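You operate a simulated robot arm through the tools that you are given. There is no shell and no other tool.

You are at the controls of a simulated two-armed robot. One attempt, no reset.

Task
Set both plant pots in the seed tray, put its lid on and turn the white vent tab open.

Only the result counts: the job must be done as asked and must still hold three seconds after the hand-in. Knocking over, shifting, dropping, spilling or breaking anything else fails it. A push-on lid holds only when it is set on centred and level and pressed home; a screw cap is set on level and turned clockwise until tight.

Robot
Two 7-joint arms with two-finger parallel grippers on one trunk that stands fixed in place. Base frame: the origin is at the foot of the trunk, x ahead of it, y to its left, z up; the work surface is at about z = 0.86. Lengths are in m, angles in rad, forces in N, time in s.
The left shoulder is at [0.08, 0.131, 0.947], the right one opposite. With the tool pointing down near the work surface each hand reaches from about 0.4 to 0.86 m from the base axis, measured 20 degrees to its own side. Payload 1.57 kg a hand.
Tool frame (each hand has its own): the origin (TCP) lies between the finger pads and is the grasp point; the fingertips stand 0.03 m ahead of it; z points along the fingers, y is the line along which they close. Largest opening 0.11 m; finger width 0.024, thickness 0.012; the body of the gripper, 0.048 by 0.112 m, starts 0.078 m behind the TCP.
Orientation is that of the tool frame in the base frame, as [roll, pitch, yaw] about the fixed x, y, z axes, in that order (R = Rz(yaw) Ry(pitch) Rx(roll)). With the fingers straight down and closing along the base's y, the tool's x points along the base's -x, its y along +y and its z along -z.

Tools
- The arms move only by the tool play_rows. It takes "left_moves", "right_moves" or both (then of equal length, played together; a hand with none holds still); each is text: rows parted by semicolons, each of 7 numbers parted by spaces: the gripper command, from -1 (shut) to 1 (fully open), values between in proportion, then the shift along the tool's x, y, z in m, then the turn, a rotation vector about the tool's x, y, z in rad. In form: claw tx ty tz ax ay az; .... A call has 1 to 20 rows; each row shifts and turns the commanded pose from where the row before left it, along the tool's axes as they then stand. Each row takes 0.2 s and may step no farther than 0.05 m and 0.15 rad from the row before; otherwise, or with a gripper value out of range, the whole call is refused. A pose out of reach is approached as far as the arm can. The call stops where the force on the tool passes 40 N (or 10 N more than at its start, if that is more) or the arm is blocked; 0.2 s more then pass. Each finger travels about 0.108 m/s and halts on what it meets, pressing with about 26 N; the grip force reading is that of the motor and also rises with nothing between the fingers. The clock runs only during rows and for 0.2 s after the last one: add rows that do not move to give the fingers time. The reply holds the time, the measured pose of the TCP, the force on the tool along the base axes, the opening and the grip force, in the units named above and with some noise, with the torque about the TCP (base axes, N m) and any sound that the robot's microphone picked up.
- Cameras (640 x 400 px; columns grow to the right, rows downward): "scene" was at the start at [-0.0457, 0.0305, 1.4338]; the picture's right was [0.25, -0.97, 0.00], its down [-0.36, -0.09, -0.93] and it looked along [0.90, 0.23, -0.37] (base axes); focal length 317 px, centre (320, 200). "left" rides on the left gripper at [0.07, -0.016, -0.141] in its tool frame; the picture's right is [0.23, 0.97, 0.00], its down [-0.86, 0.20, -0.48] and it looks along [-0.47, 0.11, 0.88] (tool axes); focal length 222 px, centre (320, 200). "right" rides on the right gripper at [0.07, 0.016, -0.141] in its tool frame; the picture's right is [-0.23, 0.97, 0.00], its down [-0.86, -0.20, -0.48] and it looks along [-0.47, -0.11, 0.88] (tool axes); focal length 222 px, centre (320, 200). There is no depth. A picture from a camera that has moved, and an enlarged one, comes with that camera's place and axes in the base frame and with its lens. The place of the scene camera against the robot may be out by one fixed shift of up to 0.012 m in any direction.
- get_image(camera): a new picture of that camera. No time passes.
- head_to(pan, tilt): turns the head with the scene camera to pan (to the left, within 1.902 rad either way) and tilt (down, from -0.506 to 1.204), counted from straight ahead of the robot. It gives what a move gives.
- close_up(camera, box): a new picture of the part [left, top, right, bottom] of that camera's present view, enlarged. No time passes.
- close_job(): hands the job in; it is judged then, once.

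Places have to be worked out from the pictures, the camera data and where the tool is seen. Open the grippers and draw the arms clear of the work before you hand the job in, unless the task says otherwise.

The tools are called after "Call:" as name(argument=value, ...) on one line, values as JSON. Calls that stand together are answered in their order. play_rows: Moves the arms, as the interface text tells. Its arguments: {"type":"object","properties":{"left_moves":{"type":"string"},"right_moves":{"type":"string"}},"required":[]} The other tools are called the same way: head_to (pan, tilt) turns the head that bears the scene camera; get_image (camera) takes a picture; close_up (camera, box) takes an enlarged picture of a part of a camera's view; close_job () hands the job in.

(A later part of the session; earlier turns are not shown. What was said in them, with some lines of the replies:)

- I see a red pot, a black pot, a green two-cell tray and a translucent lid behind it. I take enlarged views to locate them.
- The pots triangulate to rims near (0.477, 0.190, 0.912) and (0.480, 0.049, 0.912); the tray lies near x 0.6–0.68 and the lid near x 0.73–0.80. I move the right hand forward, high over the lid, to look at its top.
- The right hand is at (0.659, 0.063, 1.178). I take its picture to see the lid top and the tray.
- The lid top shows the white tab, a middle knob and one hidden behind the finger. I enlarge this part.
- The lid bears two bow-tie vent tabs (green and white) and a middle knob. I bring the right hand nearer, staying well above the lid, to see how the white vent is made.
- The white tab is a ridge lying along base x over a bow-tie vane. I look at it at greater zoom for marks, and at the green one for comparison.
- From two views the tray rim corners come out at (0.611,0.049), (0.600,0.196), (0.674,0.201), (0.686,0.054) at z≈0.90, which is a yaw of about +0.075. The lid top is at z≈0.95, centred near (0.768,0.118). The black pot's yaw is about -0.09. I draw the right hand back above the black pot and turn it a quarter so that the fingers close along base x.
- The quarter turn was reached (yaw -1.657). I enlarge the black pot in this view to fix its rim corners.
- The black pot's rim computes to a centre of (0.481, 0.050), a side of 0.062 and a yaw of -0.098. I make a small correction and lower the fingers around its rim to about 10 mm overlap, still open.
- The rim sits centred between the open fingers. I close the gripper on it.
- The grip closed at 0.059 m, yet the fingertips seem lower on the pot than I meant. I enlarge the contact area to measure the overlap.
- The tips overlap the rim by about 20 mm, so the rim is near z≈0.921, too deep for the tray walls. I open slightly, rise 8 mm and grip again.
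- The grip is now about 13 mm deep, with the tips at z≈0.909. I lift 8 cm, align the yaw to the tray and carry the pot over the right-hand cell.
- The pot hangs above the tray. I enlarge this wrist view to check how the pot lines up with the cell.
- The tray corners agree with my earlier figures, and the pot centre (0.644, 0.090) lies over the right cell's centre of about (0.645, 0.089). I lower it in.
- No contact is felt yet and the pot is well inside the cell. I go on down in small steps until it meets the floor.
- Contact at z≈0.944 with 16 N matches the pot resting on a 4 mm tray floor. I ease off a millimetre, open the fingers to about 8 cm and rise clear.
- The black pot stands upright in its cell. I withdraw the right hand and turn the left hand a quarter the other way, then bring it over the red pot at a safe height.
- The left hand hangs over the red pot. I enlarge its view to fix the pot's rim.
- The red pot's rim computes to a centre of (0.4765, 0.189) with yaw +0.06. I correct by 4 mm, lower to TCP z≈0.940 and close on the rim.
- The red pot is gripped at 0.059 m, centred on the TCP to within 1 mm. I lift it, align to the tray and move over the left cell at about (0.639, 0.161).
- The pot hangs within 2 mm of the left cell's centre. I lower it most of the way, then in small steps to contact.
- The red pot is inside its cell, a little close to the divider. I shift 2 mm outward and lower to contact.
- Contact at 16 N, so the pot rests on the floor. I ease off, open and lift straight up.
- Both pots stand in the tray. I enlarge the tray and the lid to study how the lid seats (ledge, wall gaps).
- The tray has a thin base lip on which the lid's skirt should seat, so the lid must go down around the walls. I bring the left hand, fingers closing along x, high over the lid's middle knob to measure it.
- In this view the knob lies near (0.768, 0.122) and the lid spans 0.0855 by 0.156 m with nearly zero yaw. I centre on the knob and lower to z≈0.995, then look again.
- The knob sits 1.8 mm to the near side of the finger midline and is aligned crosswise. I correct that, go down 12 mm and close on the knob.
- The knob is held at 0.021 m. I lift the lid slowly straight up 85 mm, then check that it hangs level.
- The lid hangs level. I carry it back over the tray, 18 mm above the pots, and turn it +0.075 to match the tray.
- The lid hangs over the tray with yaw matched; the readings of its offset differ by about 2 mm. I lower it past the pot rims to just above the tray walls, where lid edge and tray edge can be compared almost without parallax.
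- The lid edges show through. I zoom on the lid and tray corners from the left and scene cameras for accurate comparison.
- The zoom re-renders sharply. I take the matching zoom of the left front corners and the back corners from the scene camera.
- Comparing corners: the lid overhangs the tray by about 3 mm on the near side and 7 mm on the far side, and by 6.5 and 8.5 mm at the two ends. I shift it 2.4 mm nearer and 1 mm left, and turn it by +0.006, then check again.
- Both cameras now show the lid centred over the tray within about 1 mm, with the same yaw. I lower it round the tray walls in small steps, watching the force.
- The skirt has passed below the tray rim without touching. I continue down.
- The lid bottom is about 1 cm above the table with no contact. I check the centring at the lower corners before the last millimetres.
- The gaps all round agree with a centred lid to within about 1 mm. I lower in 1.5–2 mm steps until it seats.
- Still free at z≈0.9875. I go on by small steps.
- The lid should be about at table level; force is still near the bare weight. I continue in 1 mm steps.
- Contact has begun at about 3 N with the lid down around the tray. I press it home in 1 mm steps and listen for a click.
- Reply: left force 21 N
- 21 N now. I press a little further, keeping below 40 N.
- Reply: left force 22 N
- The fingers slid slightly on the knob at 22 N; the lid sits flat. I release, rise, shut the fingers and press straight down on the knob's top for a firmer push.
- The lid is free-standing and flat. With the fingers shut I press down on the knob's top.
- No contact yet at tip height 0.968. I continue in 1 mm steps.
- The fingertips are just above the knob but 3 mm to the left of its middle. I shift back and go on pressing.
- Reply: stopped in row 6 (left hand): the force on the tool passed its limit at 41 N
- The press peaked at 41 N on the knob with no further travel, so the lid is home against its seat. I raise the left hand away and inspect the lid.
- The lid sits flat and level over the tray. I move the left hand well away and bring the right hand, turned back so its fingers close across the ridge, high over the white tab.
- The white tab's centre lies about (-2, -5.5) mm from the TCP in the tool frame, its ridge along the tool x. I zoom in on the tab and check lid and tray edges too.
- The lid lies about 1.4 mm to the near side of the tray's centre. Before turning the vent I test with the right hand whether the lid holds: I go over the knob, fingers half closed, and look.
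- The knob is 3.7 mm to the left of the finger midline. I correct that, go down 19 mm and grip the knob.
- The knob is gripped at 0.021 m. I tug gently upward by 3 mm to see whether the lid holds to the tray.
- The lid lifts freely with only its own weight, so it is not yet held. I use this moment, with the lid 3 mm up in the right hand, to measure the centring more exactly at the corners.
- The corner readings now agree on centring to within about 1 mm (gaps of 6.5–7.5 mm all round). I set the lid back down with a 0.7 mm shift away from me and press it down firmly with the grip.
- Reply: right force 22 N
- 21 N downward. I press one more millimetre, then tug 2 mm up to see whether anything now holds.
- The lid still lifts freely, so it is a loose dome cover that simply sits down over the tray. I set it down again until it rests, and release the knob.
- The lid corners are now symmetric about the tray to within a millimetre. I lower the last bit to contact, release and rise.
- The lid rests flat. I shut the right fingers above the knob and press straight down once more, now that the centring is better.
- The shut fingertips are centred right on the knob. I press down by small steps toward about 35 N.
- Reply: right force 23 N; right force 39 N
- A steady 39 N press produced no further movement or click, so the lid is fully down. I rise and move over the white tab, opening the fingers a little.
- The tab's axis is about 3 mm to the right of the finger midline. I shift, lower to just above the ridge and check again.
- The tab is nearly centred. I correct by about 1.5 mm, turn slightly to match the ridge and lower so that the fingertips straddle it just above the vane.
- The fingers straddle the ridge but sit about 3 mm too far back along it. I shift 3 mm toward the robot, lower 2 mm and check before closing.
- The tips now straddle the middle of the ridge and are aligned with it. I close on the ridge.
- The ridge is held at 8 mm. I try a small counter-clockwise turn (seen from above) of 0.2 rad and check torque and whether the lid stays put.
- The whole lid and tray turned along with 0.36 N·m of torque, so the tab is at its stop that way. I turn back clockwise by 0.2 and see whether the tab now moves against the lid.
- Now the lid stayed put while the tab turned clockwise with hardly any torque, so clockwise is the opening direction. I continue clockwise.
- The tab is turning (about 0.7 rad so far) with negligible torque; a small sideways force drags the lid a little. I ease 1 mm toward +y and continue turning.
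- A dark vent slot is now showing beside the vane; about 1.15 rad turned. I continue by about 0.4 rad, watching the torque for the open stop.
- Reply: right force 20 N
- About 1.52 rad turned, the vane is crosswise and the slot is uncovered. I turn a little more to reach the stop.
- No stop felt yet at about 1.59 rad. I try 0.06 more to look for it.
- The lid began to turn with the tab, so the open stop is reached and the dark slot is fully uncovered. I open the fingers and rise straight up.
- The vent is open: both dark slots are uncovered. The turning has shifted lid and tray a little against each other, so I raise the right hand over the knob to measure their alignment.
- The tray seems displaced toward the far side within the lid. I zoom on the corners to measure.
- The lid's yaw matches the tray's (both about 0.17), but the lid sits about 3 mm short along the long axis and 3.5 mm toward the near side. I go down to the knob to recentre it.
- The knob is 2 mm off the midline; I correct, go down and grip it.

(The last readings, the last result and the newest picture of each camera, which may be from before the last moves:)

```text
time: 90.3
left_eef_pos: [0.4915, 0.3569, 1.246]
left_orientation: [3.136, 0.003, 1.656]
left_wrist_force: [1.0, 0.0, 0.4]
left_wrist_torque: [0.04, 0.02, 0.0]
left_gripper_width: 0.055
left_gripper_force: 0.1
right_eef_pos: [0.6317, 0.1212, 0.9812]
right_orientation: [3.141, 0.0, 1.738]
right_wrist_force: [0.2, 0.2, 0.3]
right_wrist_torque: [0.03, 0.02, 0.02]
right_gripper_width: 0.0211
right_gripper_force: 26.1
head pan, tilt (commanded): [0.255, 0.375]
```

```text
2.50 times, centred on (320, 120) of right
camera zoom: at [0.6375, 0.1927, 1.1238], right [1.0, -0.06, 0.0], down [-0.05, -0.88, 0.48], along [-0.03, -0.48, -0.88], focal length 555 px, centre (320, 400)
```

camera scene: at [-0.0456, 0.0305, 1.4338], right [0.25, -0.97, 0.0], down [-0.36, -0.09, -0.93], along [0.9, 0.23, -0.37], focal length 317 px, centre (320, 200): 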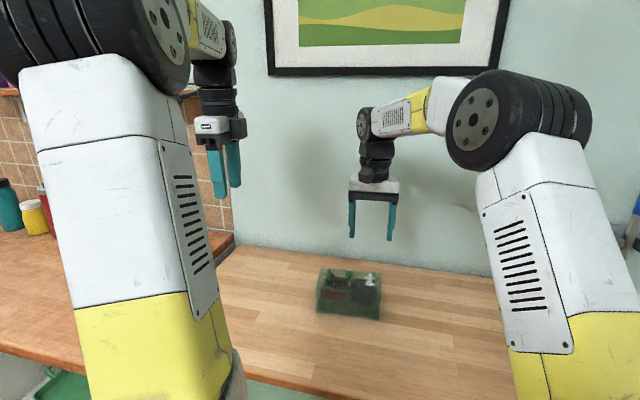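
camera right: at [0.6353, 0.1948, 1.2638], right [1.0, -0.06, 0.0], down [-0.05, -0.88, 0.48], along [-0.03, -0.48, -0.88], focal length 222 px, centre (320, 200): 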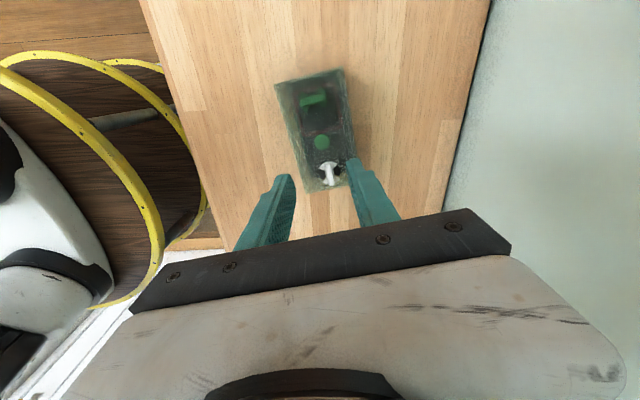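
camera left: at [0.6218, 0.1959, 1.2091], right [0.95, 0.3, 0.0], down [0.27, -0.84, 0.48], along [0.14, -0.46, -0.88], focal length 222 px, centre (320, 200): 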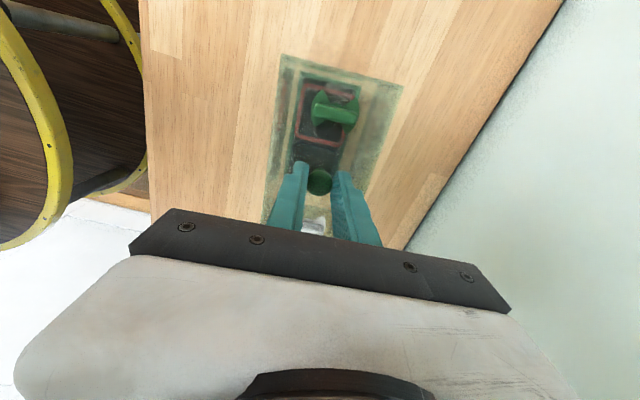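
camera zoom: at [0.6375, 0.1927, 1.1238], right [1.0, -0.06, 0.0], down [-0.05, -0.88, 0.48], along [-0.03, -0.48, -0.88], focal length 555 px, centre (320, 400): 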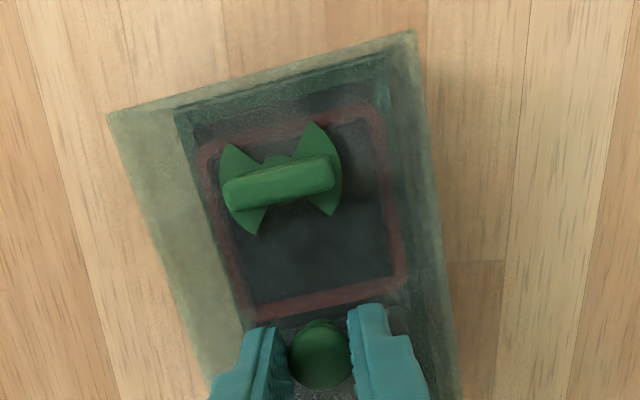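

The knob is gripped. I lift 3 mm, shift the lid by +3.2 mm along and +3.6 mm across, and view the corners again.

Call:
play_rows(right_moves="-1 0 0 -0.0015 0 0 0; -1 0 0 -0.002 0 0 0; -1 0.0016 0.0018 0 0 0 0; -1 0.0016 0.0018 0 0 0 0; -1 0 0 0 0 0 0")

Call:
close_up(camera="scene", box=[320, 290, 350, 320])

Call:
close_up(camera="scene", box=[375, 295, 405, 325])

Call:
close_up(camera="right", box=[230, 40, 290, 90])

Call:
close_up(camera="right", box=[320, 40, 380, 90])

```text
time: 91.5
left_eef_pos: [0.4909, 0.3557, 1.2472]
left_orientation: [3.137, 0.001, 1.655]
left_wrist_force: [0.0, -0.9, -0.6]
left_wrist_torque: [0.0, -0.02, -0.03]
left_gripper_width: 0.0552
left_gripper_force: 0.1
right_eef_pos: [0.6357, 0.1266, 0.9868]
right_orientation: [3.141, -0.002, 1.737]
right_wrist_force: [-0.1, 0.0, -0.2]
right_wrist_torque: [0.01, 0.03, -0.01]
right_gripper_width: 0.0212
right_gripper_force: 25.9
head pan, tilt (commanded): [0.255, 0.375]
```

```text
13.33 times, centred on (335, 305) of scene
camera zoom: at [-0.0456, 0.0305, 1.4338], right [0.25, -0.97, 0.0], down [-0.36, -0.09, -0.93], along [0.9, 0.23, -0.37], focal length 4231 px, centre (120, -1200)
```

zoom: 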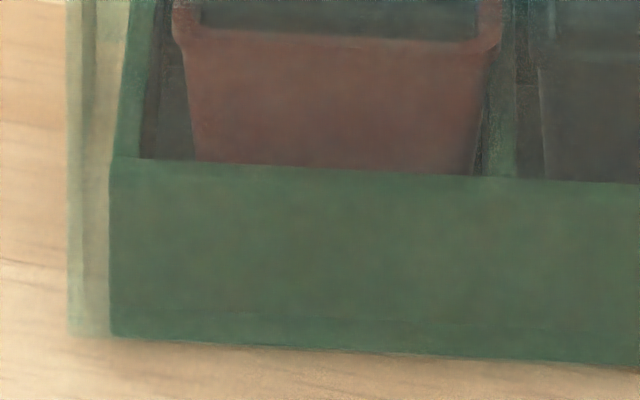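

```text
13.33 times, centred on (390, 310) of scene
camera zoom: at [-0.0456, 0.0305, 1.4338], right [0.25, -0.97, 0.0], down [-0.36, -0.09, -0.93], along [0.9, 0.23, -0.37], focal length 4231 px, centre (-613, -1267)
```

zoom: 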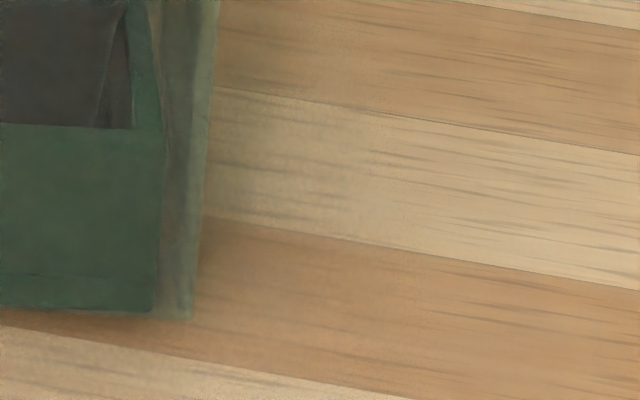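

```text
8.00 times, centred on (260, 65) of right
camera zoom: at [0.6404, 0.1975, 1.1287], right [1.0, -0.06, 0.0], down [-0.05, -0.88, 0.48], along [-0.03, -0.48, -0.88], focal length 1777 px, centre (800, 1280)
```

zoom: 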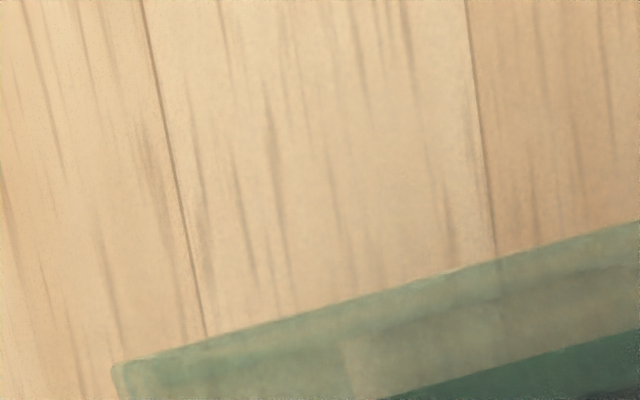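

```text
8.00 times, centred on (350, 65) of right
camera zoom: at [0.6404, 0.1975, 1.1287], right [1.0, -0.06, 0.0], down [-0.05, -0.88, 0.48], along [-0.03, -0.48, -0.88], focal length 1777 px, centre (80, 1280)
```

zoom: 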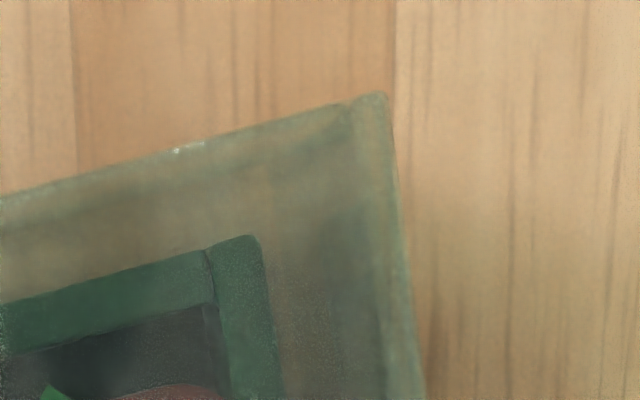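

The lid is now centred over the tray to within about 1 mm. I nudge 0.8 mm along, lower it to rest and press.

Call:
play_rows(right_moves="-1 -0.0008 0 0 0 0 0; -1 0 0 0.0015 0 0 0; -1 0 0 0.0015 0 0 0; -1 0 0 0.001 0 0 0; -1 0 0 0.001 0 0 0; -1 0 0 0 0 0 0")

```text
time: 93.0
left_eef_pos: [0.4923, 0.357, 1.2468]
left_orientation: [3.136, 0.001, 1.654]
left_wrist_force: [0.5, -0.2, 0.2]
left_wrist_torque: [-0.03, 0.01, 0.03]
left_gripper_width: 0.0549
left_gripper_force: 0.1
right_eef_pos: [0.6354, 0.1246, 0.9823]
right_orientation: [3.141, 0.0, 1.738]
right_wrist_force: [-1.0, -0.7, 2.5]
right_wrist_torque: [-0.09, 0.03, 0.02]
right_gripper_width: 0.0212
right_gripper_force: 25.7
head pan, tilt (commanded): [0.255, 0.375]
```

Contact at 2.5 N. I press a further 2 mm, then check the reading.

Call:
play_rows(right_moves="-1 0 0 0.001 0 0 0; -1 0 0 0.001 0 0 0; -1 0 0 0 0 0 0")

Call:
close_up(camera="scene", box=[310, 245, 400, 325])

```text
time: 93.8
left_eef_pos: [0.4909, 0.3569, 1.2472]
left_orientation: [3.136, 0.001, 1.656]
left_wrist_force: [0.4, 0.0, 0.5]
left_wrist_torque: [-0.01, 0.05, 0.01]
left_gripper_width: 0.0549
left_gripper_force: 0.0
right_eef_pos: [0.6354, 0.1233, 0.9815]
right_orientation: [3.139, -0.001, 1.738]
right_wrist_force: [5.1, 1.5, 14.4]
right_wrist_torque: [-0.07, -0.15, 0.01]
right_gripper_width: 0.0211
right_gripper_force: 25.7
head pan, tilt (commanded): [0.255, 0.375]
```

```text
5.00 times, centred on (355, 285) of scene
camera zoom: at [-0.0458, 0.0305, 1.4338], right [0.25, -0.97, 0.0], down [-0.36, -0.09, -0.93], along [0.9, 0.23, -0.37], focal length 1586 px, centre (145, -225)
```

zoom: 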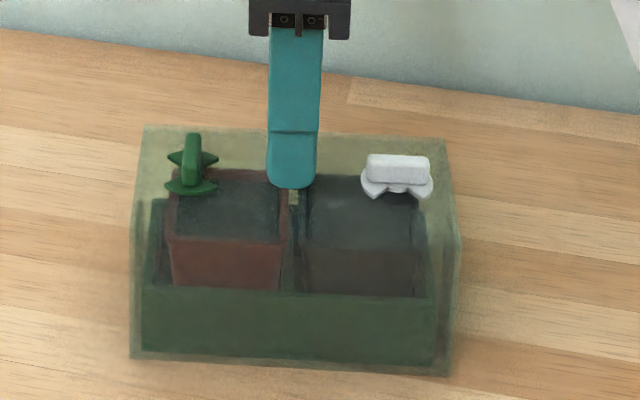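

The lid rests and presses evenly. I ease off, release the knob and rise, then shut the fingers for one last straight press on the knob.

Call:
play_rows(right_moves="-1 0 0 -0.0015 0 0 0; -0.2 0 0 0 0 0 0; -0.2 0 0 0 0 0 0; -0.2 0 0 -0.01 0 0 0; -0.2 0 0 -0.02 0 0 0; -1 0 0 0 0 0 0; -1 0 0 0 0 0 0; -1 0 0 0 0 0 0")

Call:
close_up(camera="scene", box=[310, 235, 400, 325])

Call:
close_up(camera="right", box=[230, 40, 410, 220])

```text
time: 95.5
left_eef_pos: [0.4921, 0.3574, 1.2453]
left_orientation: [3.135, 0.002, 1.655]
left_wrist_force: [-0.4, 0.3, 0.4]
left_wrist_torque: [0.03, -0.02, 0.02]
left_gripper_width: 0.0549
left_gripper_force: 0.0
right_eef_pos: [0.6349, 0.1245, 1.0116]
right_orientation: [-3.14, 0.0, 1.739]
right_wrist_force: [0.0, 0.3, 0.8]
right_wrist_torque: [-0.01, 0.03, -0.02]
right_gripper_width: 0.0002
right_gripper_force: 21.3
head pan, tilt (commanded): [0.255, 0.375]
```

```text
4.44 times, centred on (355, 280) of scene
camera zoom: at [-0.0456, 0.0305, 1.4338], right [0.25, -0.97, 0.0], down [-0.36, -0.09, -0.93], along [0.9, 0.23, -0.37], focal length 1410 px, centre (164, -156)
```

zoom: 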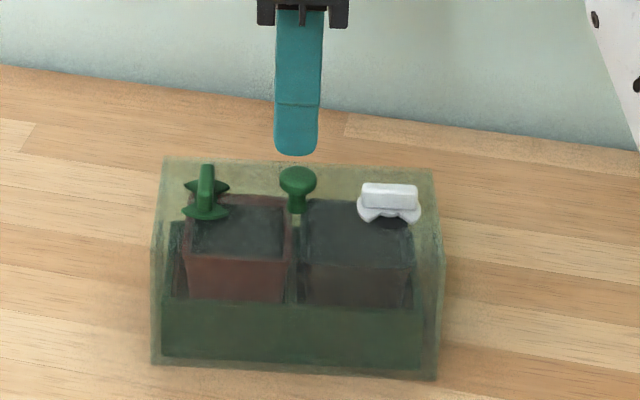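

```text
2.22 times, centred on (320, 130) of right
camera zoom: at [0.6407, 0.1959, 1.1535], right [1.0, -0.06, 0.0], down [-0.05, -0.88, 0.48], along [-0.03, -0.48, -0.88], focal length 494 px, centre (320, 356)
```

zoom: 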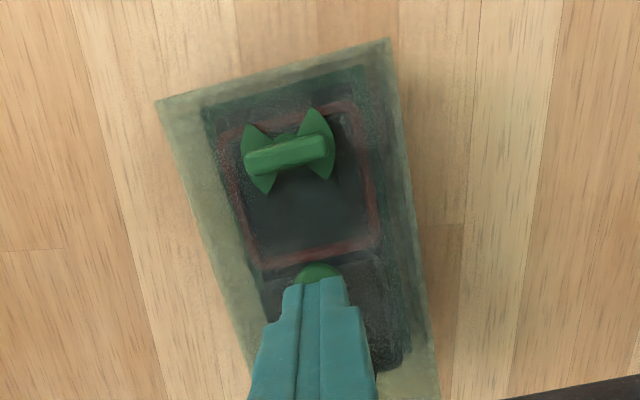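

The fingers stand right over the knob. I lower and press in small steps.

Call:
play_rows(right_moves="-1 0 0 0.008 0 0 0; -1 0 0 0.005 0 0 0; -1 0 0 0.002 0 0 0; -1 0 0 0.001 0 0 0; -1 0 0 0.001 0 0 0; -1 0 0 0 0 0 0")

```text
time: 97.0
left_eef_pos: [0.4915, 0.3564, 1.2479]
left_orientation: [3.136, 0.002, 1.656]
left_wrist_force: [0.4, -0.3, -0.4]
left_wrist_torque: [0.0, 0.01, 0.02]
left_gripper_width: 0.0554
left_gripper_force: 0.1
right_eef_pos: [0.6349, 0.1251, 0.994]
right_orientation: [3.139, -0.001, 1.739]
right_wrist_force: [-2.1, -5.2, 23.6]
right_wrist_torque: [-0.21, 0.03, 0.03]
right_gripper_width: 0.0
right_gripper_force: 21.5
head pan, tilt (commanded): [0.255, 0.375]
```

Call:
play_rows(right_moves="-1 0 0 0.0008 0 0 0; -1 0 0 0 0 0 0; -1 0 0 0 0 0 0")

Call:
close_up(camera="scene", box=[310, 245, 400, 325])

```text
time: 97.8
left_eef_pos: [0.4919, 0.3559, 1.2464]
left_orientation: [3.137, 0.001, 1.655]
left_wrist_force: [0.1, -0.2, 0.4]
left_wrist_torque: [-0.03, 0.01, -0.02]
left_gripper_width: 0.0552
left_gripper_force: 0.1
right_eef_pos: [0.6351, 0.1254, 0.9949]
right_orientation: [3.136, -0.002, 1.739]
right_wrist_force: [1.9, -2.2, 39.7]
right_wrist_torque: [-0.2, -0.09, -0.14]
right_gripper_width: 0.0004
right_gripper_force: 21.3
head pan, tilt (commanded): [0.255, 0.375]
```

```text
5.00 times, centred on (355, 285) of scene
camera zoom: at [-0.0468, 0.0302, 1.4337], right [0.25, -0.97, 0.0], down [-0.35, -0.09, -0.93], along [0.9, 0.23, -0.37], focal length 1586 px, centre (145, -225)
```

zoom: 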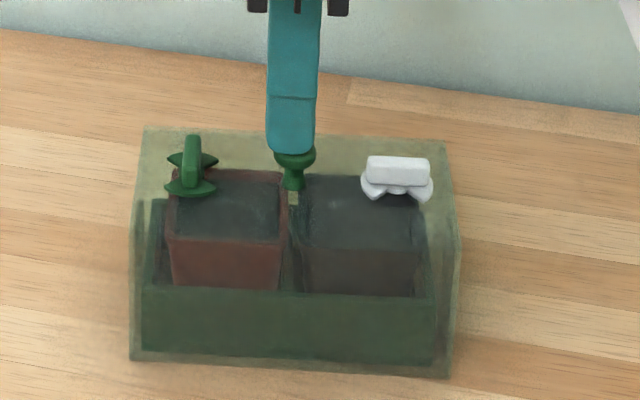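

Pressed steadily at about 39 N; the lid stays flat. I rise off and withdraw the right hand upward.

Call:
play_rows(right_moves="-1 0 0 -0.003 0 0 0; -1 0 0 -0.01 0 0 0; -1 0 0 -0.03 0 0 0; -1 0 0 -0.04 0 0 0; -1 0 0 -0.04 0 0 0; 0 0 0 0 0 0 0; 0 0 0 0 0 0 0")

Call:
get_image(camera="right")

Call:
close_up(camera="right", box=[240, 70, 390, 210])

Call:
close_up(camera="scene", box=[310, 245, 400, 325])

```text
time: 99.3
left_eef_pos: [0.4916, 0.3575, 1.2469]
left_orientation: [3.136, 0.002, 1.655]
left_wrist_force: [0.7, -0.1, 0.5]
left_wrist_torque: [0.0, -0.05, 0.0]
left_gripper_width: 0.055
left_gripper_force: 0.1
right_eef_pos: [0.6338, 0.1216, 1.1152]
right_orientation: [-3.141, 0.0, 1.738]
right_wrist_force: [0.1, 0.5, -0.8]
right_wrist_torque: [0.02, 0.0, -0.03]
right_gripper_width: 0.0549
right_gripper_force: 0.1
head pan, tilt (commanded): [0.255, 0.375]
```

```text
taken
camera right: at [0.6403, 0.1928, 1.256], right [1.0, -0.06, 0.0], down [-0.05, -0.88, 0.48], along [-0.03, -0.48, -0.88], focal length 222 px, centre (320, 200)
```

right: 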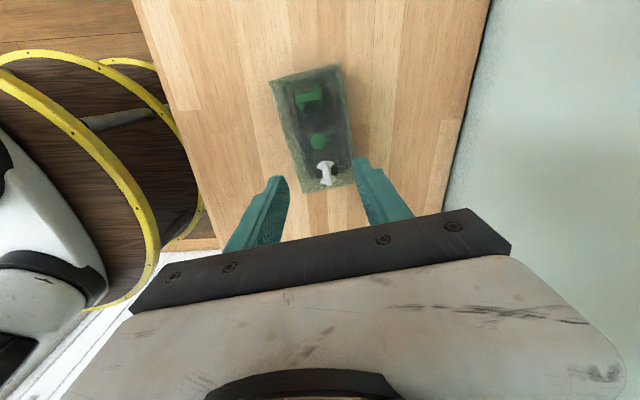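

```text
2.86 times, centred on (315, 140) of right
camera zoom: at [0.6403, 0.1928, 1.256], right [1.0, -0.06, 0.0], down [-0.05, -0.88, 0.48], along [-0.03, -0.48, -0.88], focal length 635 px, centre (334, 371)
```

zoom: 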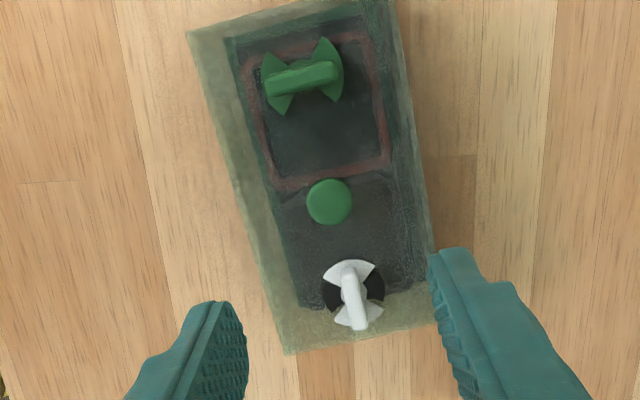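

```text
5.00 times, centred on (355, 285) of scene
camera zoom: at [-0.0457, 0.0305, 1.4338], right [0.25, -0.97, 0.0], down [-0.36, -0.09, -0.93], along [0.9, 0.23, -0.37], focal length 1586 px, centre (145, -225)
```

zoom: 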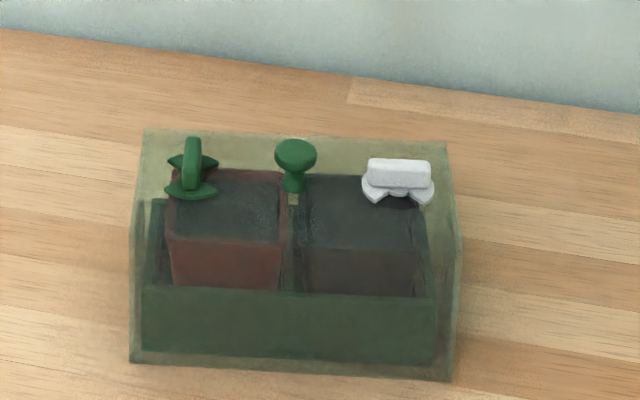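

The vent remains open and the lid is on. I measure the final centring at the corners once more.

Call:
close_up(camera="scene", box=[320, 290, 350, 320])

Call:
close_up(camera="scene", box=[375, 295, 405, 325])

Call:
close_up(camera="right", box=[262, 65, 312, 105])

Call:
close_up(camera="right", box=[312, 55, 362, 95])

Call:
close_up(camera="right", box=[285, 155, 360, 200])

```text
13.33 times, centred on (335, 305) of scene
camera zoom: at [-0.0457, 0.0305, 1.4338], right [0.25, -0.97, 0.0], down [-0.36, -0.09, -0.93], along [0.9, 0.23, -0.37], focal length 4231 px, centre (120, -1200)
```

zoom: 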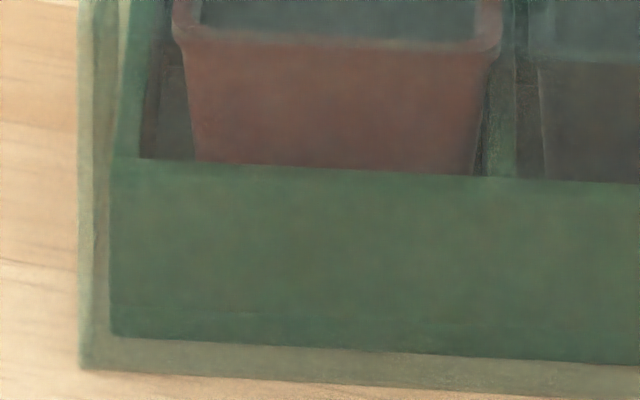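

```text
13.33 times, centred on (390, 310) of scene
camera zoom: at [-0.0457, 0.0305, 1.4338], right [0.25, -0.97, 0.0], down [-0.36, -0.09, -0.93], along [0.9, 0.23, -0.37], focal length 4231 px, centre (-613, -1267)
```

zoom: 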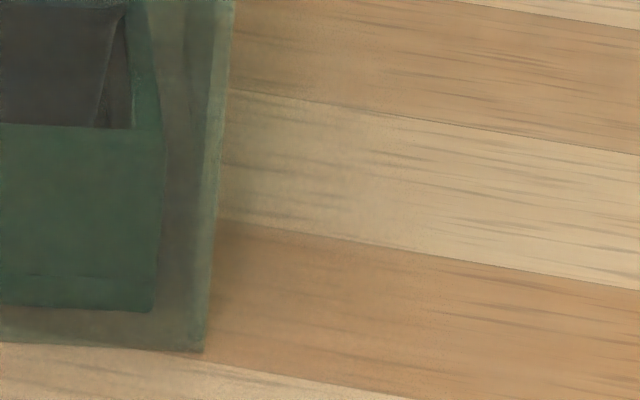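

```text
10.00 times, centred on (287, 85) of right
camera zoom: at [0.6403, 0.1928, 1.256], right [1.0, -0.06, 0.0], down [-0.05, -0.88, 0.48], along [-0.03, -0.48, -0.88], focal length 2221 px, centre (650, 1350)
```

zoom: 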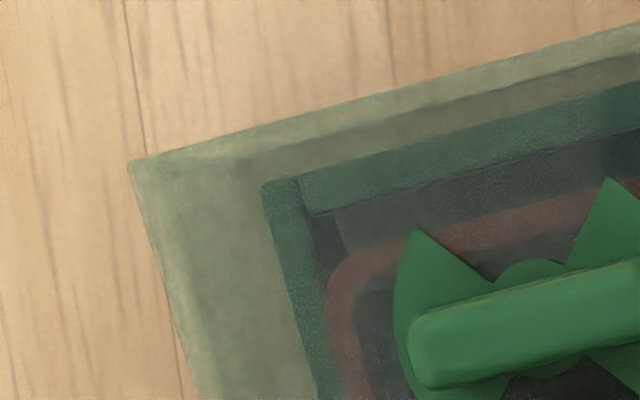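

```text
10.00 times, centred on (337, 75) of right
camera zoom: at [0.6403, 0.1928, 1.256], right [1.0, -0.06, 0.0], down [-0.05, -0.88, 0.48], along [-0.03, -0.48, -0.88], focal length 2221 px, centre (150, 1450)
```

zoom: 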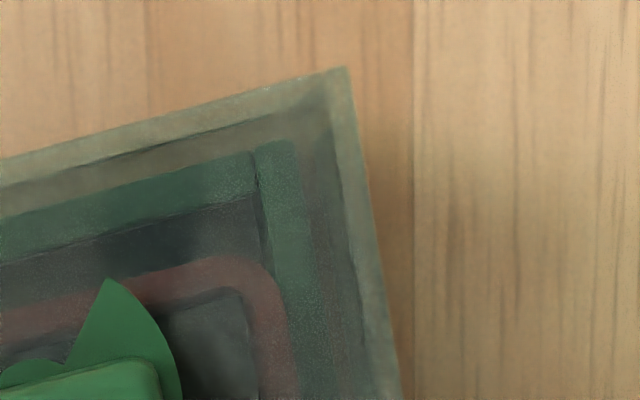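

```text
8.53 times, centred on (322, 178) of right
camera zoom: at [0.6403, 0.1928, 1.256], right [1.0, -0.06, 0.0], down [-0.05, -0.88, 0.48], along [-0.03, -0.48, -0.88], focal length 1895 px, centre (299, 392)
```

zoom: 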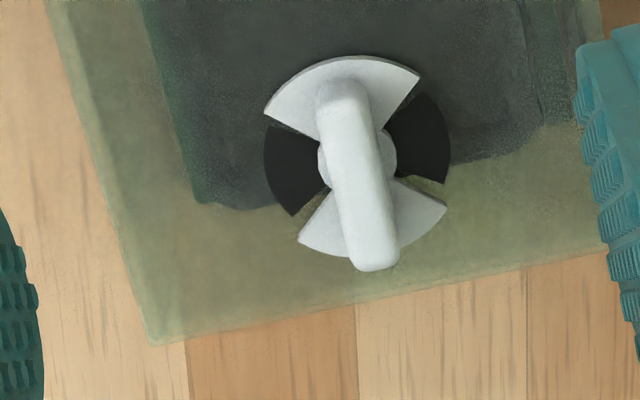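

The lid drifted by about 2–3 mm toward me and 1 mm along during the press. I go back down on the knob to trim this, this time sliding it without lifting.

Call:
play_rows(right_moves="-0.2 0.0014 -0.0012 0.03 0 0 0; -0.2 0 0 0.04 0 0 0; -0.2 0 0 0.03 0 0 0; -0.2 0 0 0.013 0 0 0; -0.2 0 0 0 0 0 0")

Call:
close_up(camera="right", box=[250, 110, 390, 220])

```text
time: 100.5
left_eef_pos: [0.4921, 0.3567, 1.246]
left_orientation: [3.136, 0.0, 1.654]
left_wrist_force: [0.5, -0.1, -0.4]
left_wrist_torque: [0.0, 0.04, -0.01]
left_gripper_width: 0.0553
left_gripper_force: 0.1
right_eef_pos: [0.6338, 0.1259, 1.0025]
right_orientation: [3.141, -0.001, 1.738]
right_wrist_force: [0.4, 0.4, -0.1]
right_wrist_torque: [-0.02, 0.0, 0.0]
right_gripper_width: 0.0441
right_gripper_force: 0.0
head pan, tilt (commanded): [0.255, 0.375]
```

```text
3.64 times, centred on (320, 165) of right
camera zoom: at [0.6392, 0.197, 1.145], right [1.0, -0.06, 0.0], down [-0.05, -0.88, 0.48], along [-0.03, -0.48, -0.88], focal length 808 px, centre (320, 327)
```

zoom: 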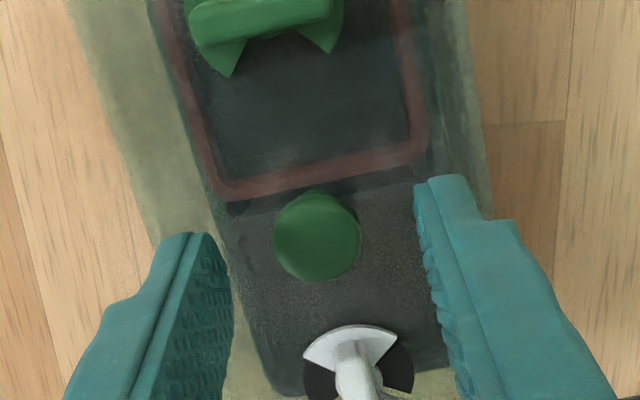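

The knob is within about 1 mm of the midline. I lower, grip, and slide the lid slightly (+1.8 mm across, +1.3 mm along) with it resting on the table.

Call:
play_rows(right_moves="-0.2 0 0 0.006 0 0 0; -0.2 0 0 0.008 0 0 0; -0.2 0 0 0.005 0 0 0; -0.2 0 0 0 0 0 0; -1 0 0 0 0 0 0; -1 0 0 0 0 0 0; -1 0 0 0 0 0 0; -1 0 0 -0.0005 0 0 0; -1 0.0013 0.0018 0 0 0 0; -1 0 0 0 0 0 0; -1 0 0 0 0 0 0")

Call:
close_up(camera="scene", box=[320, 290, 350, 320])

Call:
close_up(camera="scene", box=[375, 295, 405, 325])

Call:
close_up(camera="right", box=[230, 50, 390, 130])

```text
time: 103.0
left_eef_pos: [0.4915, 0.3576, 1.2461]
left_orientation: [3.137, 0.002, 1.654]
left_wrist_force: [-0.5, 0.0, -0.4]
left_wrist_torque: [0.03, -0.01, -0.01]
left_gripper_width: 0.0549
left_gripper_force: 0.1
right_eef_pos: [0.6371, 0.1279, 0.9857]
right_orientation: [-3.141, -0.001, 1.738]
right_wrist_force: [0.3, 0.3, -0.1]
right_wrist_torque: [-0.02, -0.02, -0.01]
right_gripper_width: 0.0211
right_gripper_force: 25.9
head pan, tilt (commanded): [0.255, 0.375]
```

```text
13.33 times, centred on (335, 305) of scene
camera zoom: at [-0.0456, 0.0306, 1.4338], right [0.25, -0.97, 0.0], down [-0.36, -0.09, -0.93], along [0.9, 0.23, -0.37], focal length 4231 px, centre (120, -1200)
```

zoom: 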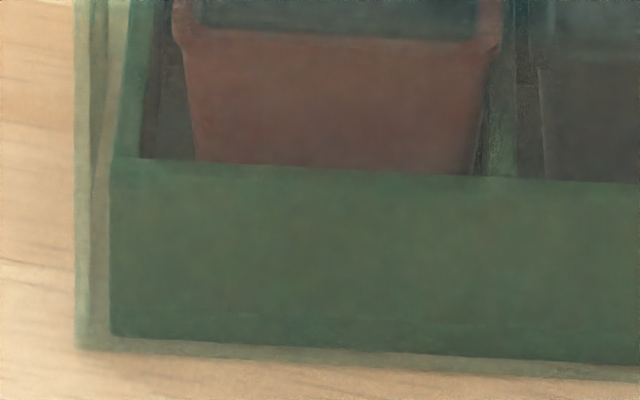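

```text
13.33 times, centred on (390, 310) of scene
camera zoom: at [-0.0456, 0.0306, 1.4338], right [0.25, -0.97, 0.0], down [-0.36, -0.09, -0.93], along [0.9, 0.23, -0.37], focal length 4231 px, centre (-613, -1267)
```

zoom: 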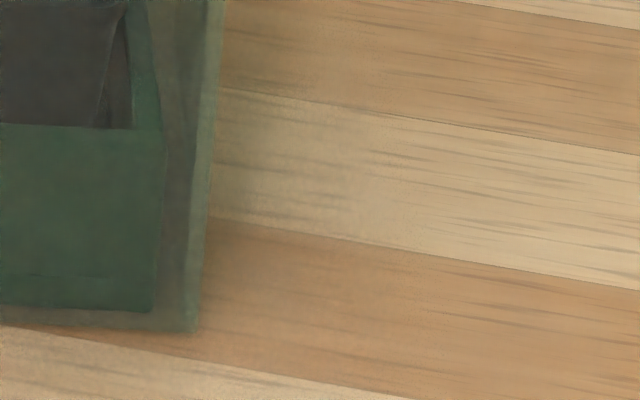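

```text
4.00 times, centred on (310, 90) of right
camera zoom: at [0.6416, 0.1989, 1.1268], right [1.0, -0.06, 0.0], down [-0.05, -0.88, 0.48], along [-0.03, -0.48, -0.88], focal length 888 px, centre (360, 640)
```

zoom: 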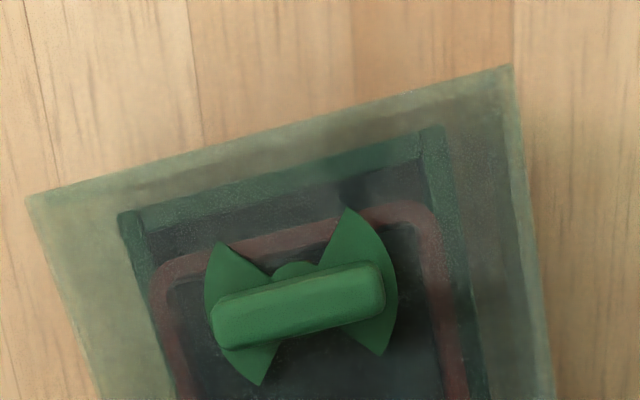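

The slide went a bit too far (now about 2 mm to the far side). I move back 1.8 mm, let it settle and re-measure.

Call:
play_rows(right_moves="-1 0.0003 -0.0018 0 0 0 0; -1 0 0 0 0 0 0; -1 0 0 0 0 0 0")

Call:
close_up(camera="scene", box=[320, 290, 350, 320])

Call:
close_up(camera="scene", box=[375, 295, 405, 325])

Call:
close_up(camera="right", box=[230, 50, 390, 130])

```text
time: 103.8
left_eef_pos: [0.4928, 0.357, 1.2464]
left_orientation: [3.138, 0.003, 1.654]
left_wrist_force: [0.2, 0.3, 0.0]
left_wrist_torque: [-0.01, 0.02, -0.01]
left_gripper_width: 0.0552
left_gripper_force: 0.1
right_eef_pos: [0.632, 0.1273, 0.9846]
right_orientation: [-3.141, -0.002, 1.74]
right_wrist_force: [-0.1, 0.8, -0.3]
right_wrist_torque: [0.01, 0.01, 0.04]
right_gripper_width: 0.0212
right_gripper_force: 26.0
head pan, tilt (commanded): [0.255, 0.375]
```

```text
13.33 times, centred on (335, 305) of scene
camera zoom: at [-0.0456, 0.0306, 1.4338], right [0.25, -0.97, 0.0], down [-0.36, -0.09, -0.93], along [0.9, 0.23, -0.37], focal length 4231 px, centre (120, -1200)
```

zoom: 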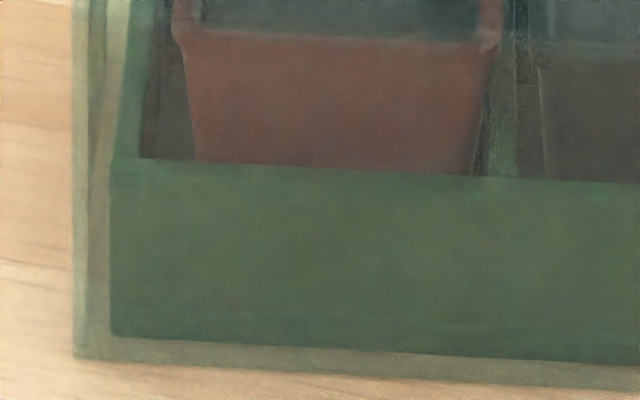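

```text
13.33 times, centred on (390, 310) of scene
camera zoom: at [-0.0456, 0.0306, 1.4338], right [0.25, -0.97, 0.0], down [-0.36, -0.09, -0.93], along [0.9, 0.23, -0.37], focal length 4231 px, centre (-613, -1267)
```

zoom: 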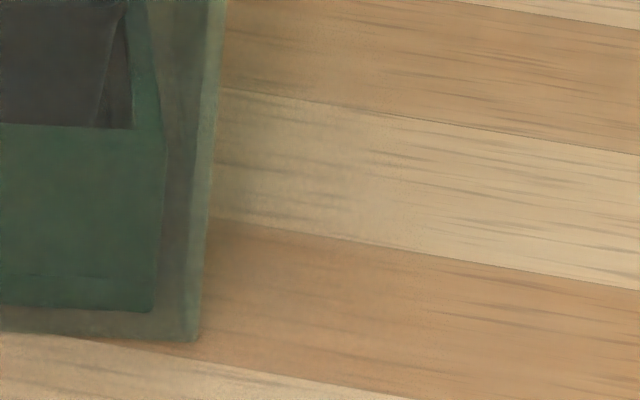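

```text
4.00 times, centred on (310, 90) of right
camera zoom: at [0.6394, 0.1987, 1.1265], right [1.0, -0.06, 0.0], down [-0.05, -0.88, 0.48], along [-0.03, -0.48, -0.88], focal length 888 px, centre (360, 640)
```

zoom: 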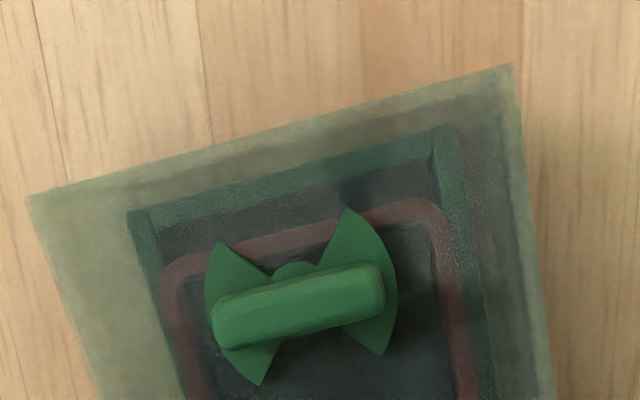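

Now the right camera shows the lid exactly centred and the scene camera agrees to about 1 mm. I settle it down a millimetre and open the fingers gently.

Call:
play_rows(right_moves="-1 0 0 0.001 0 0 0; -1 0 0 0.0005 0 0 0; -1 0 0 0 0 0 0")

```text
time: 104.5
left_eef_pos: [0.4926, 0.3568, 1.2464]
left_orientation: [3.136, 0.002, 1.656]
left_wrist_force: [0.2, 0.0, -0.1]
left_wrist_torque: [0.01, -0.01, -0.02]
left_gripper_width: 0.055
left_gripper_force: 0.1
right_eef_pos: [0.6338, 0.1269, 0.9841]
right_orientation: [-3.141, 0.0, 1.739]
right_wrist_force: [-1.5, -0.4, 7.2]
right_wrist_torque: [-0.06, 0.0, -0.04]
right_gripper_width: 0.021
right_gripper_force: 26.2
head pan, tilt (commanded): [0.255, 0.375]
```

7 N of contact: it rests on the table. I open in two small stages and rise.

Call:
play_rows(right_moves="-0.5 0 0 -0.0005 0 0 0; -0.3 0 0 0 0 0 0; -0.2 0 0 0 0 0 0; -0.2 0 0 -0.01 0 0 0; -0.2 0 0 -0.02 0 0 0; -1 0 0 0 0 0 0; -1 0 0 0 0 0 0; -1 0 0 0 0 0 0")

Call:
close_up(camera="scene", box=[320, 290, 350, 320])

Call:
close_up(camera="scene", box=[375, 295, 405, 325])

Call:
close_up(camera="right", box=[230, 50, 390, 130])

```text
time: 106.3
left_eef_pos: [0.4911, 0.357, 1.2471]
left_orientation: [3.135, 0.001, 1.656]
left_wrist_force: [-0.5, -0.5, -0.1]
left_wrist_torque: [0.0, 0.0, -0.04]
left_gripper_width: 0.0549
left_gripper_force: 0.0
right_eef_pos: [0.6344, 0.1272, 1.0144]
right_orientation: [3.142, -0.001, 1.737]
right_wrist_force: [0.0, -0.5, -0.2]
right_wrist_torque: [0.02, -0.02, 0.0]
right_gripper_width: 0.0
right_gripper_force: 20.5
head pan, tilt (commanded): [0.255, 0.375]
```

```text
13.33 times, centred on (335, 305) of scene
camera zoom: at [-0.0456, 0.0305, 1.4338], right [0.25, -0.97, 0.0], down [-0.36, -0.09, -0.93], along [0.9, 0.23, -0.37], focal length 4231 px, centre (120, -1200)
```

zoom: 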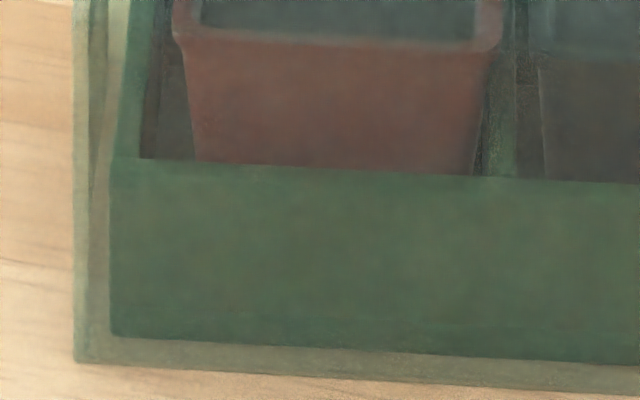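

```text
13.33 times, centred on (390, 310) of scene
camera zoom: at [-0.0456, 0.0305, 1.4338], right [0.25, -0.97, 0.0], down [-0.36, -0.09, -0.93], along [0.9, 0.23, -0.37], focal length 4231 px, centre (-613, -1267)
```

zoom: 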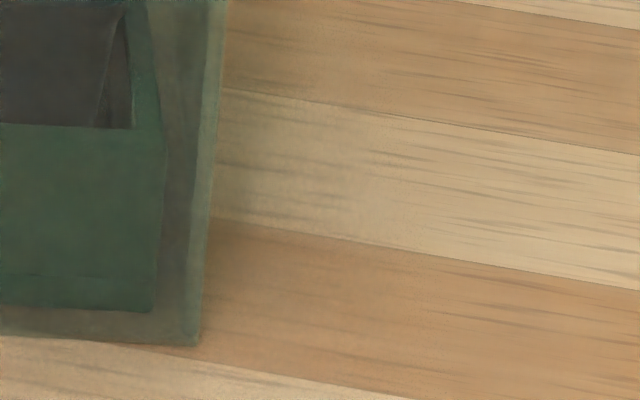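

```text
4.00 times, centred on (310, 90) of right
camera zoom: at [0.6389, 0.1983, 1.1556], right [1.0, -0.06, 0.0], down [-0.05, -0.88, 0.48], along [-0.03, -0.48, -0.88], focal length 888 px, centre (360, 640)
```

zoom: 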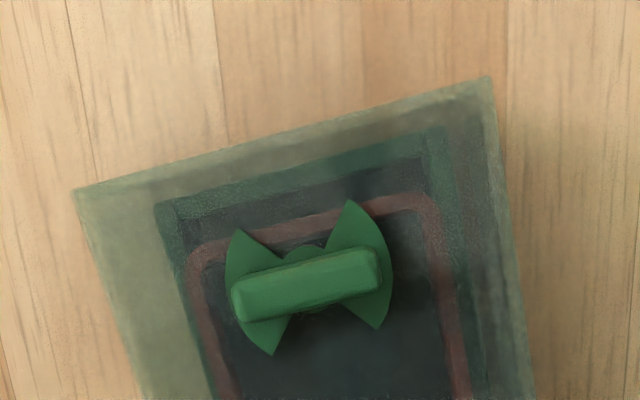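

The lid rests centred (right camera +0.3 mm, scene about -1.7 mm). With the fingers shut directly over the knob I give one moderate vertical press and then check for drift.

Call:
play_rows(right_moves="-1 0 0 0.01 0 0 0; -1 0 0 0.005 0 0 0; -1 0 0 0.002 0 0 0; -1 0 0 0.001 0 0 0; -1 0 0 0.001 0 0 0; -1 0 0 0 0 0 0")

```text
time: 107.8
left_eef_pos: [0.4907, 0.3563, 1.2465]
left_orientation: [3.137, 0.002, 1.654]
left_wrist_force: [0.3, -0.1, -0.2]
left_wrist_torque: [-0.03, 0.0, 0.0]
left_gripper_width: 0.0552
left_gripper_force: 0.1
right_eef_pos: [0.6334, 0.1266, 0.9935]
right_orientation: [-3.141, 0.001, 1.739]
right_wrist_force: [0.6, -0.7, 5.3]
right_wrist_torque: [-0.05, -0.02, 0.04]
right_gripper_width: 0.0001
right_gripper_force: 20.8
head pan, tilt (commanded): [0.255, 0.375]
```

Call:
play_rows(right_moves="-1 0 0 0.001 0 0 0; -1 0 0 0.001 0 0 0; -1 0 0 0 0 0 0; -1 0 0 0 0 0 0")

```text
time: 108.8
left_eef_pos: [0.4906, 0.3563, 1.2453]
left_orientation: [3.137, 0.001, 1.655]
left_wrist_force: [0.0, -0.7, -0.7]
left_wrist_torque: [0.03, 0.01, -0.01]
left_gripper_width: 0.0551
left_gripper_force: 0.1
right_eef_pos: [0.6326, 0.1273, 0.9951]
right_orientation: [3.136, -0.003, 1.739]
right_wrist_force: [-0.5, -2.6, 35.7]
right_wrist_torque: [-0.23, -0.03, -0.06]
right_gripper_width: 0.0001
right_gripper_force: 20.6
head pan, tilt (commanded): [0.255, 0.375]
```

A steady 36 N press with small side force. I rise off straight and measure again.

Call:
play_rows(right_moves="-1 0 0 -0.002 0 0 0; -1 0 0 -0.003 0 0 0; -1 0 0 -0.015 0 0 0; -1 0 0 -0.03 0 0 0; -1 0 0 -0.04 0 0 0; -1 0 0 -0.03 0 0 0; 0 0 0 0 0 0 0; 0 0 0 0 0 0 0")

Call:
close_up(camera="scene", box=[320, 290, 350, 320])

Call:
close_up(camera="scene", box=[375, 295, 405, 325])

Call:
close_up(camera="right", box=[260, 60, 360, 140])

Call:
close_up(camera="right", box=[270, 140, 370, 200])

```text
time: 110.5
left_eef_pos: [0.492, 0.3569, 1.2461]
left_orientation: [3.134, 0.004, 1.655]
left_wrist_force: [-0.2, 1.0, -0.7]
left_wrist_torque: [0.0, 0.0, -0.03]
left_gripper_width: 0.055
left_gripper_force: 0.0
right_eef_pos: [0.6327, 0.1261, 1.1119]
right_orientation: [-3.142, 0.0, 1.737]
right_wrist_force: [-0.1, -0.7, -0.3]
right_wrist_torque: [-0.03, -0.03, 0.01]
right_gripper_width: 0.0549
right_gripper_force: 0.1
head pan, tilt (commanded): [0.255, 0.375]
```

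```text
13.33 times, centred on (335, 305) of scene
camera zoom: at [-0.0456, 0.0305, 1.4338], right [0.25, -0.97, 0.0], down [-0.36, -0.09, -0.93], along [0.9, 0.23, -0.37], focal length 4231 px, centre (120, -1200)
```

zoom: 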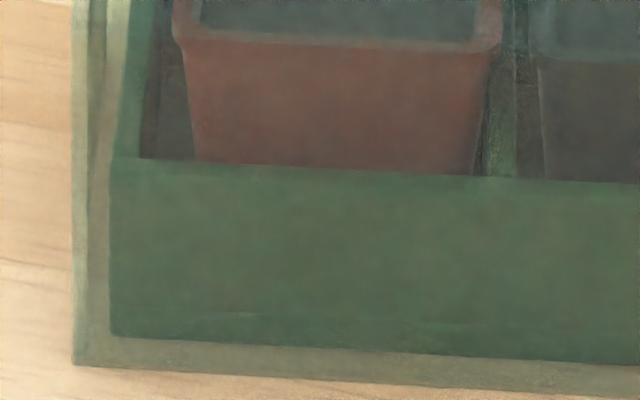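

```text
13.33 times, centred on (390, 310) of scene
camera zoom: at [-0.0456, 0.0305, 1.4338], right [0.25, -0.97, 0.0], down [-0.36, -0.09, -0.93], along [0.9, 0.23, -0.37], focal length 4231 px, centre (-613, -1267)
```

zoom: 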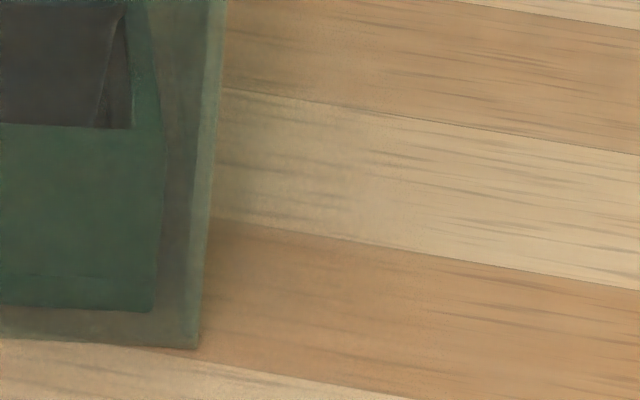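

```text
5.00 times, centred on (310, 100) of right
camera zoom: at [0.6374, 0.1974, 1.2543], right [1.0, -0.06, 0.0], down [-0.05, -0.88, 0.48], along [-0.03, -0.48, -0.88], focal length 1111 px, centre (370, 700)
```

zoom: 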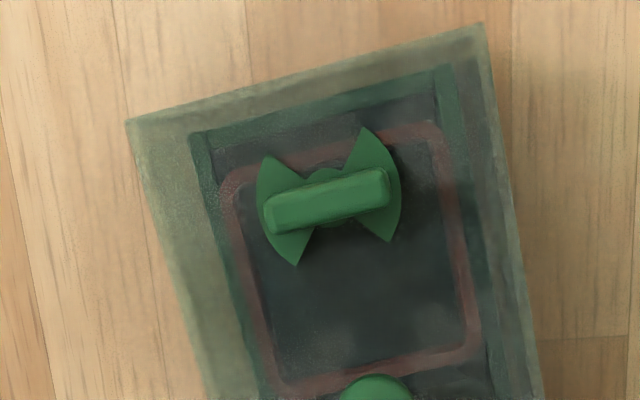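

```text
6.40 times, centred on (320, 170) of right
camera zoom: at [0.6374, 0.1974, 1.2543], right [1.0, -0.06, 0.0], down [-0.05, -0.88, 0.48], along [-0.03, -0.48, -0.88], focal length 1422 px, centre (320, 392)
```

zoom: 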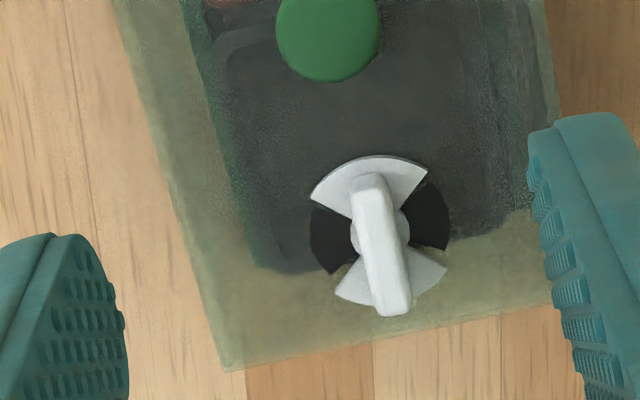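

The lid stays centred to about 1 mm, level, with the white vent crosswise and both slots uncovered. I withdraw the right hand up and back to its side and open both grippers fully.

Call:
play_rows(left_moves="1 0 0 0 0 0 0; 1 0 0 0 0 0 0; 1 0 0 0 0 0 0; 1 0 0 0 0 0 0; 1 0 0 0 0 0 0; 1 0 0 0 0 0 0; 1 0 0 0 0 0 0; 1 0 0 0 0 0 0; 1 0 0 0 0 0 0; 1 0 0 0 0 0 0; 1 0 0 0 0 0 0", right_moves="0 0 0 -0.04 0 0 0; 0 0 0 -0.04 0 0 0; 1 -0.0257 -0.0208 -0.0125 0 0 0; 1 -0.0257 -0.0208 -0.0125 0 0 0; 1 -0.0257 -0.0208 -0.0125 0 0 0; 1 -0.0257 -0.0208 -0.0125 0 0 0; 1 -0.0257 -0.0208 -0.0125 0 0 0; 1 -0.0257 -0.0208 -0.0125 0 0 0; 1 -0.0257 -0.0208 0 0 0 0; 1 -0.0257 -0.0208 0 0 0 0; 1 0 0 0 0 0 0")

Call:
get_image(camera="scene")

Call:
close_up(camera="scene", box=[310, 245, 400, 325])

```text
time: 113.0
left_eef_pos: [0.4913, 0.3558, 1.2472]
left_orientation: [3.137, 0.002, 1.654]
left_wrist_force: [0.5, -0.1, 0.6]
left_wrist_torque: [0.05, -0.02, 0.01]
left_gripper_width: 0.1098
left_gripper_force: 0.0
right_eef_pos: [0.5039, -0.1038, 1.2686]
right_orientation: [-3.141, 0.001, 1.738]
right_wrist_force: [-0.2, -0.9, 0.7]
right_wrist_torque: [0.02, 0.03, 0.02]
right_gripper_width: 0.1099
right_gripper_force: 0.1
head pan, tilt (commanded): [0.255, 0.375]
```

```text
taken
camera scene: at [-0.0457, 0.0304, 1.4338], right [0.25, -0.97, 0.0], down [-0.36, -0.09, -0.93], along [0.9, 0.23, -0.37], focal length 317 px, centre (320, 200)
```

scene: 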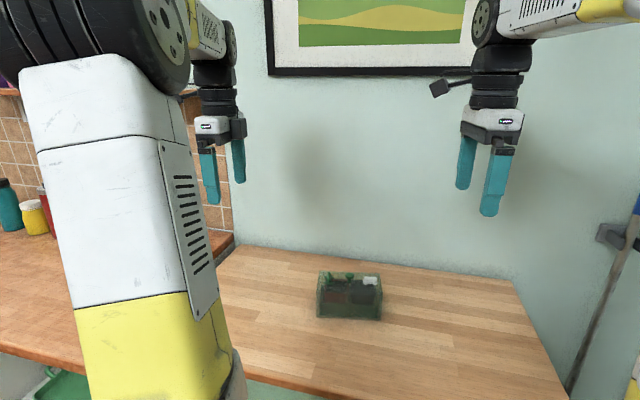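

```text
5.00 times, centred on (355, 285) of scene
camera zoom: at [-0.0457, 0.0304, 1.4338], right [0.25, -0.97, 0.0], down [-0.36, -0.09, -0.93], along [0.9, 0.23, -0.37], focal length 1586 px, centre (145, -225)
```

zoom: 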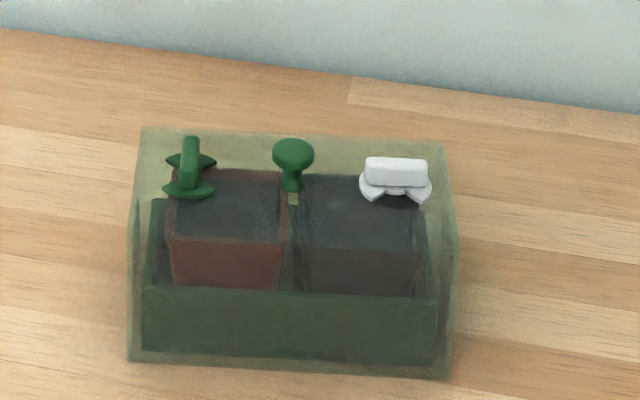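

Both pots stand in the tray, the lid sits level and centred over it, and the white vent is fully open. The green vent is unchanged, both grippers are open and both arms are clear, so I hand the job in.

Call:
close_job()

```text
The job is handed in.
```

I handed the job in with both pots in the seed tray, the lid on and the white vent tab open. I can't confirm that the lid is locked to the tray. I don't have the judge's result.

- **Pots:** The red pot is in the left cell and the black pot in the right. Both are upright on the tray floor.
- **Lid:** It sits level and right down over the tray, with its rim on the table. It is centred to within about 1 to 2.5 mm, depending on which camera I measured with. I pressed it at up to about 40 N and heard no click. Each time I tested it, it lifted off freely, so I treated it as a loose cover.
- **Vent:** I turned the white tab about 90° clockwise to its stop, and both slots are uncovered. The green vent tab still sits as it did on the lid.
- **Tray moved:** I first tried the tab the wrong way. That turned the lid and tray together by about 0.2 rad (11°). I realigned the lid to the tray afterwards but did not put the tray back where it was.

I saw nothing else on the table disturbed. Both grippers are open and the arms are clear.
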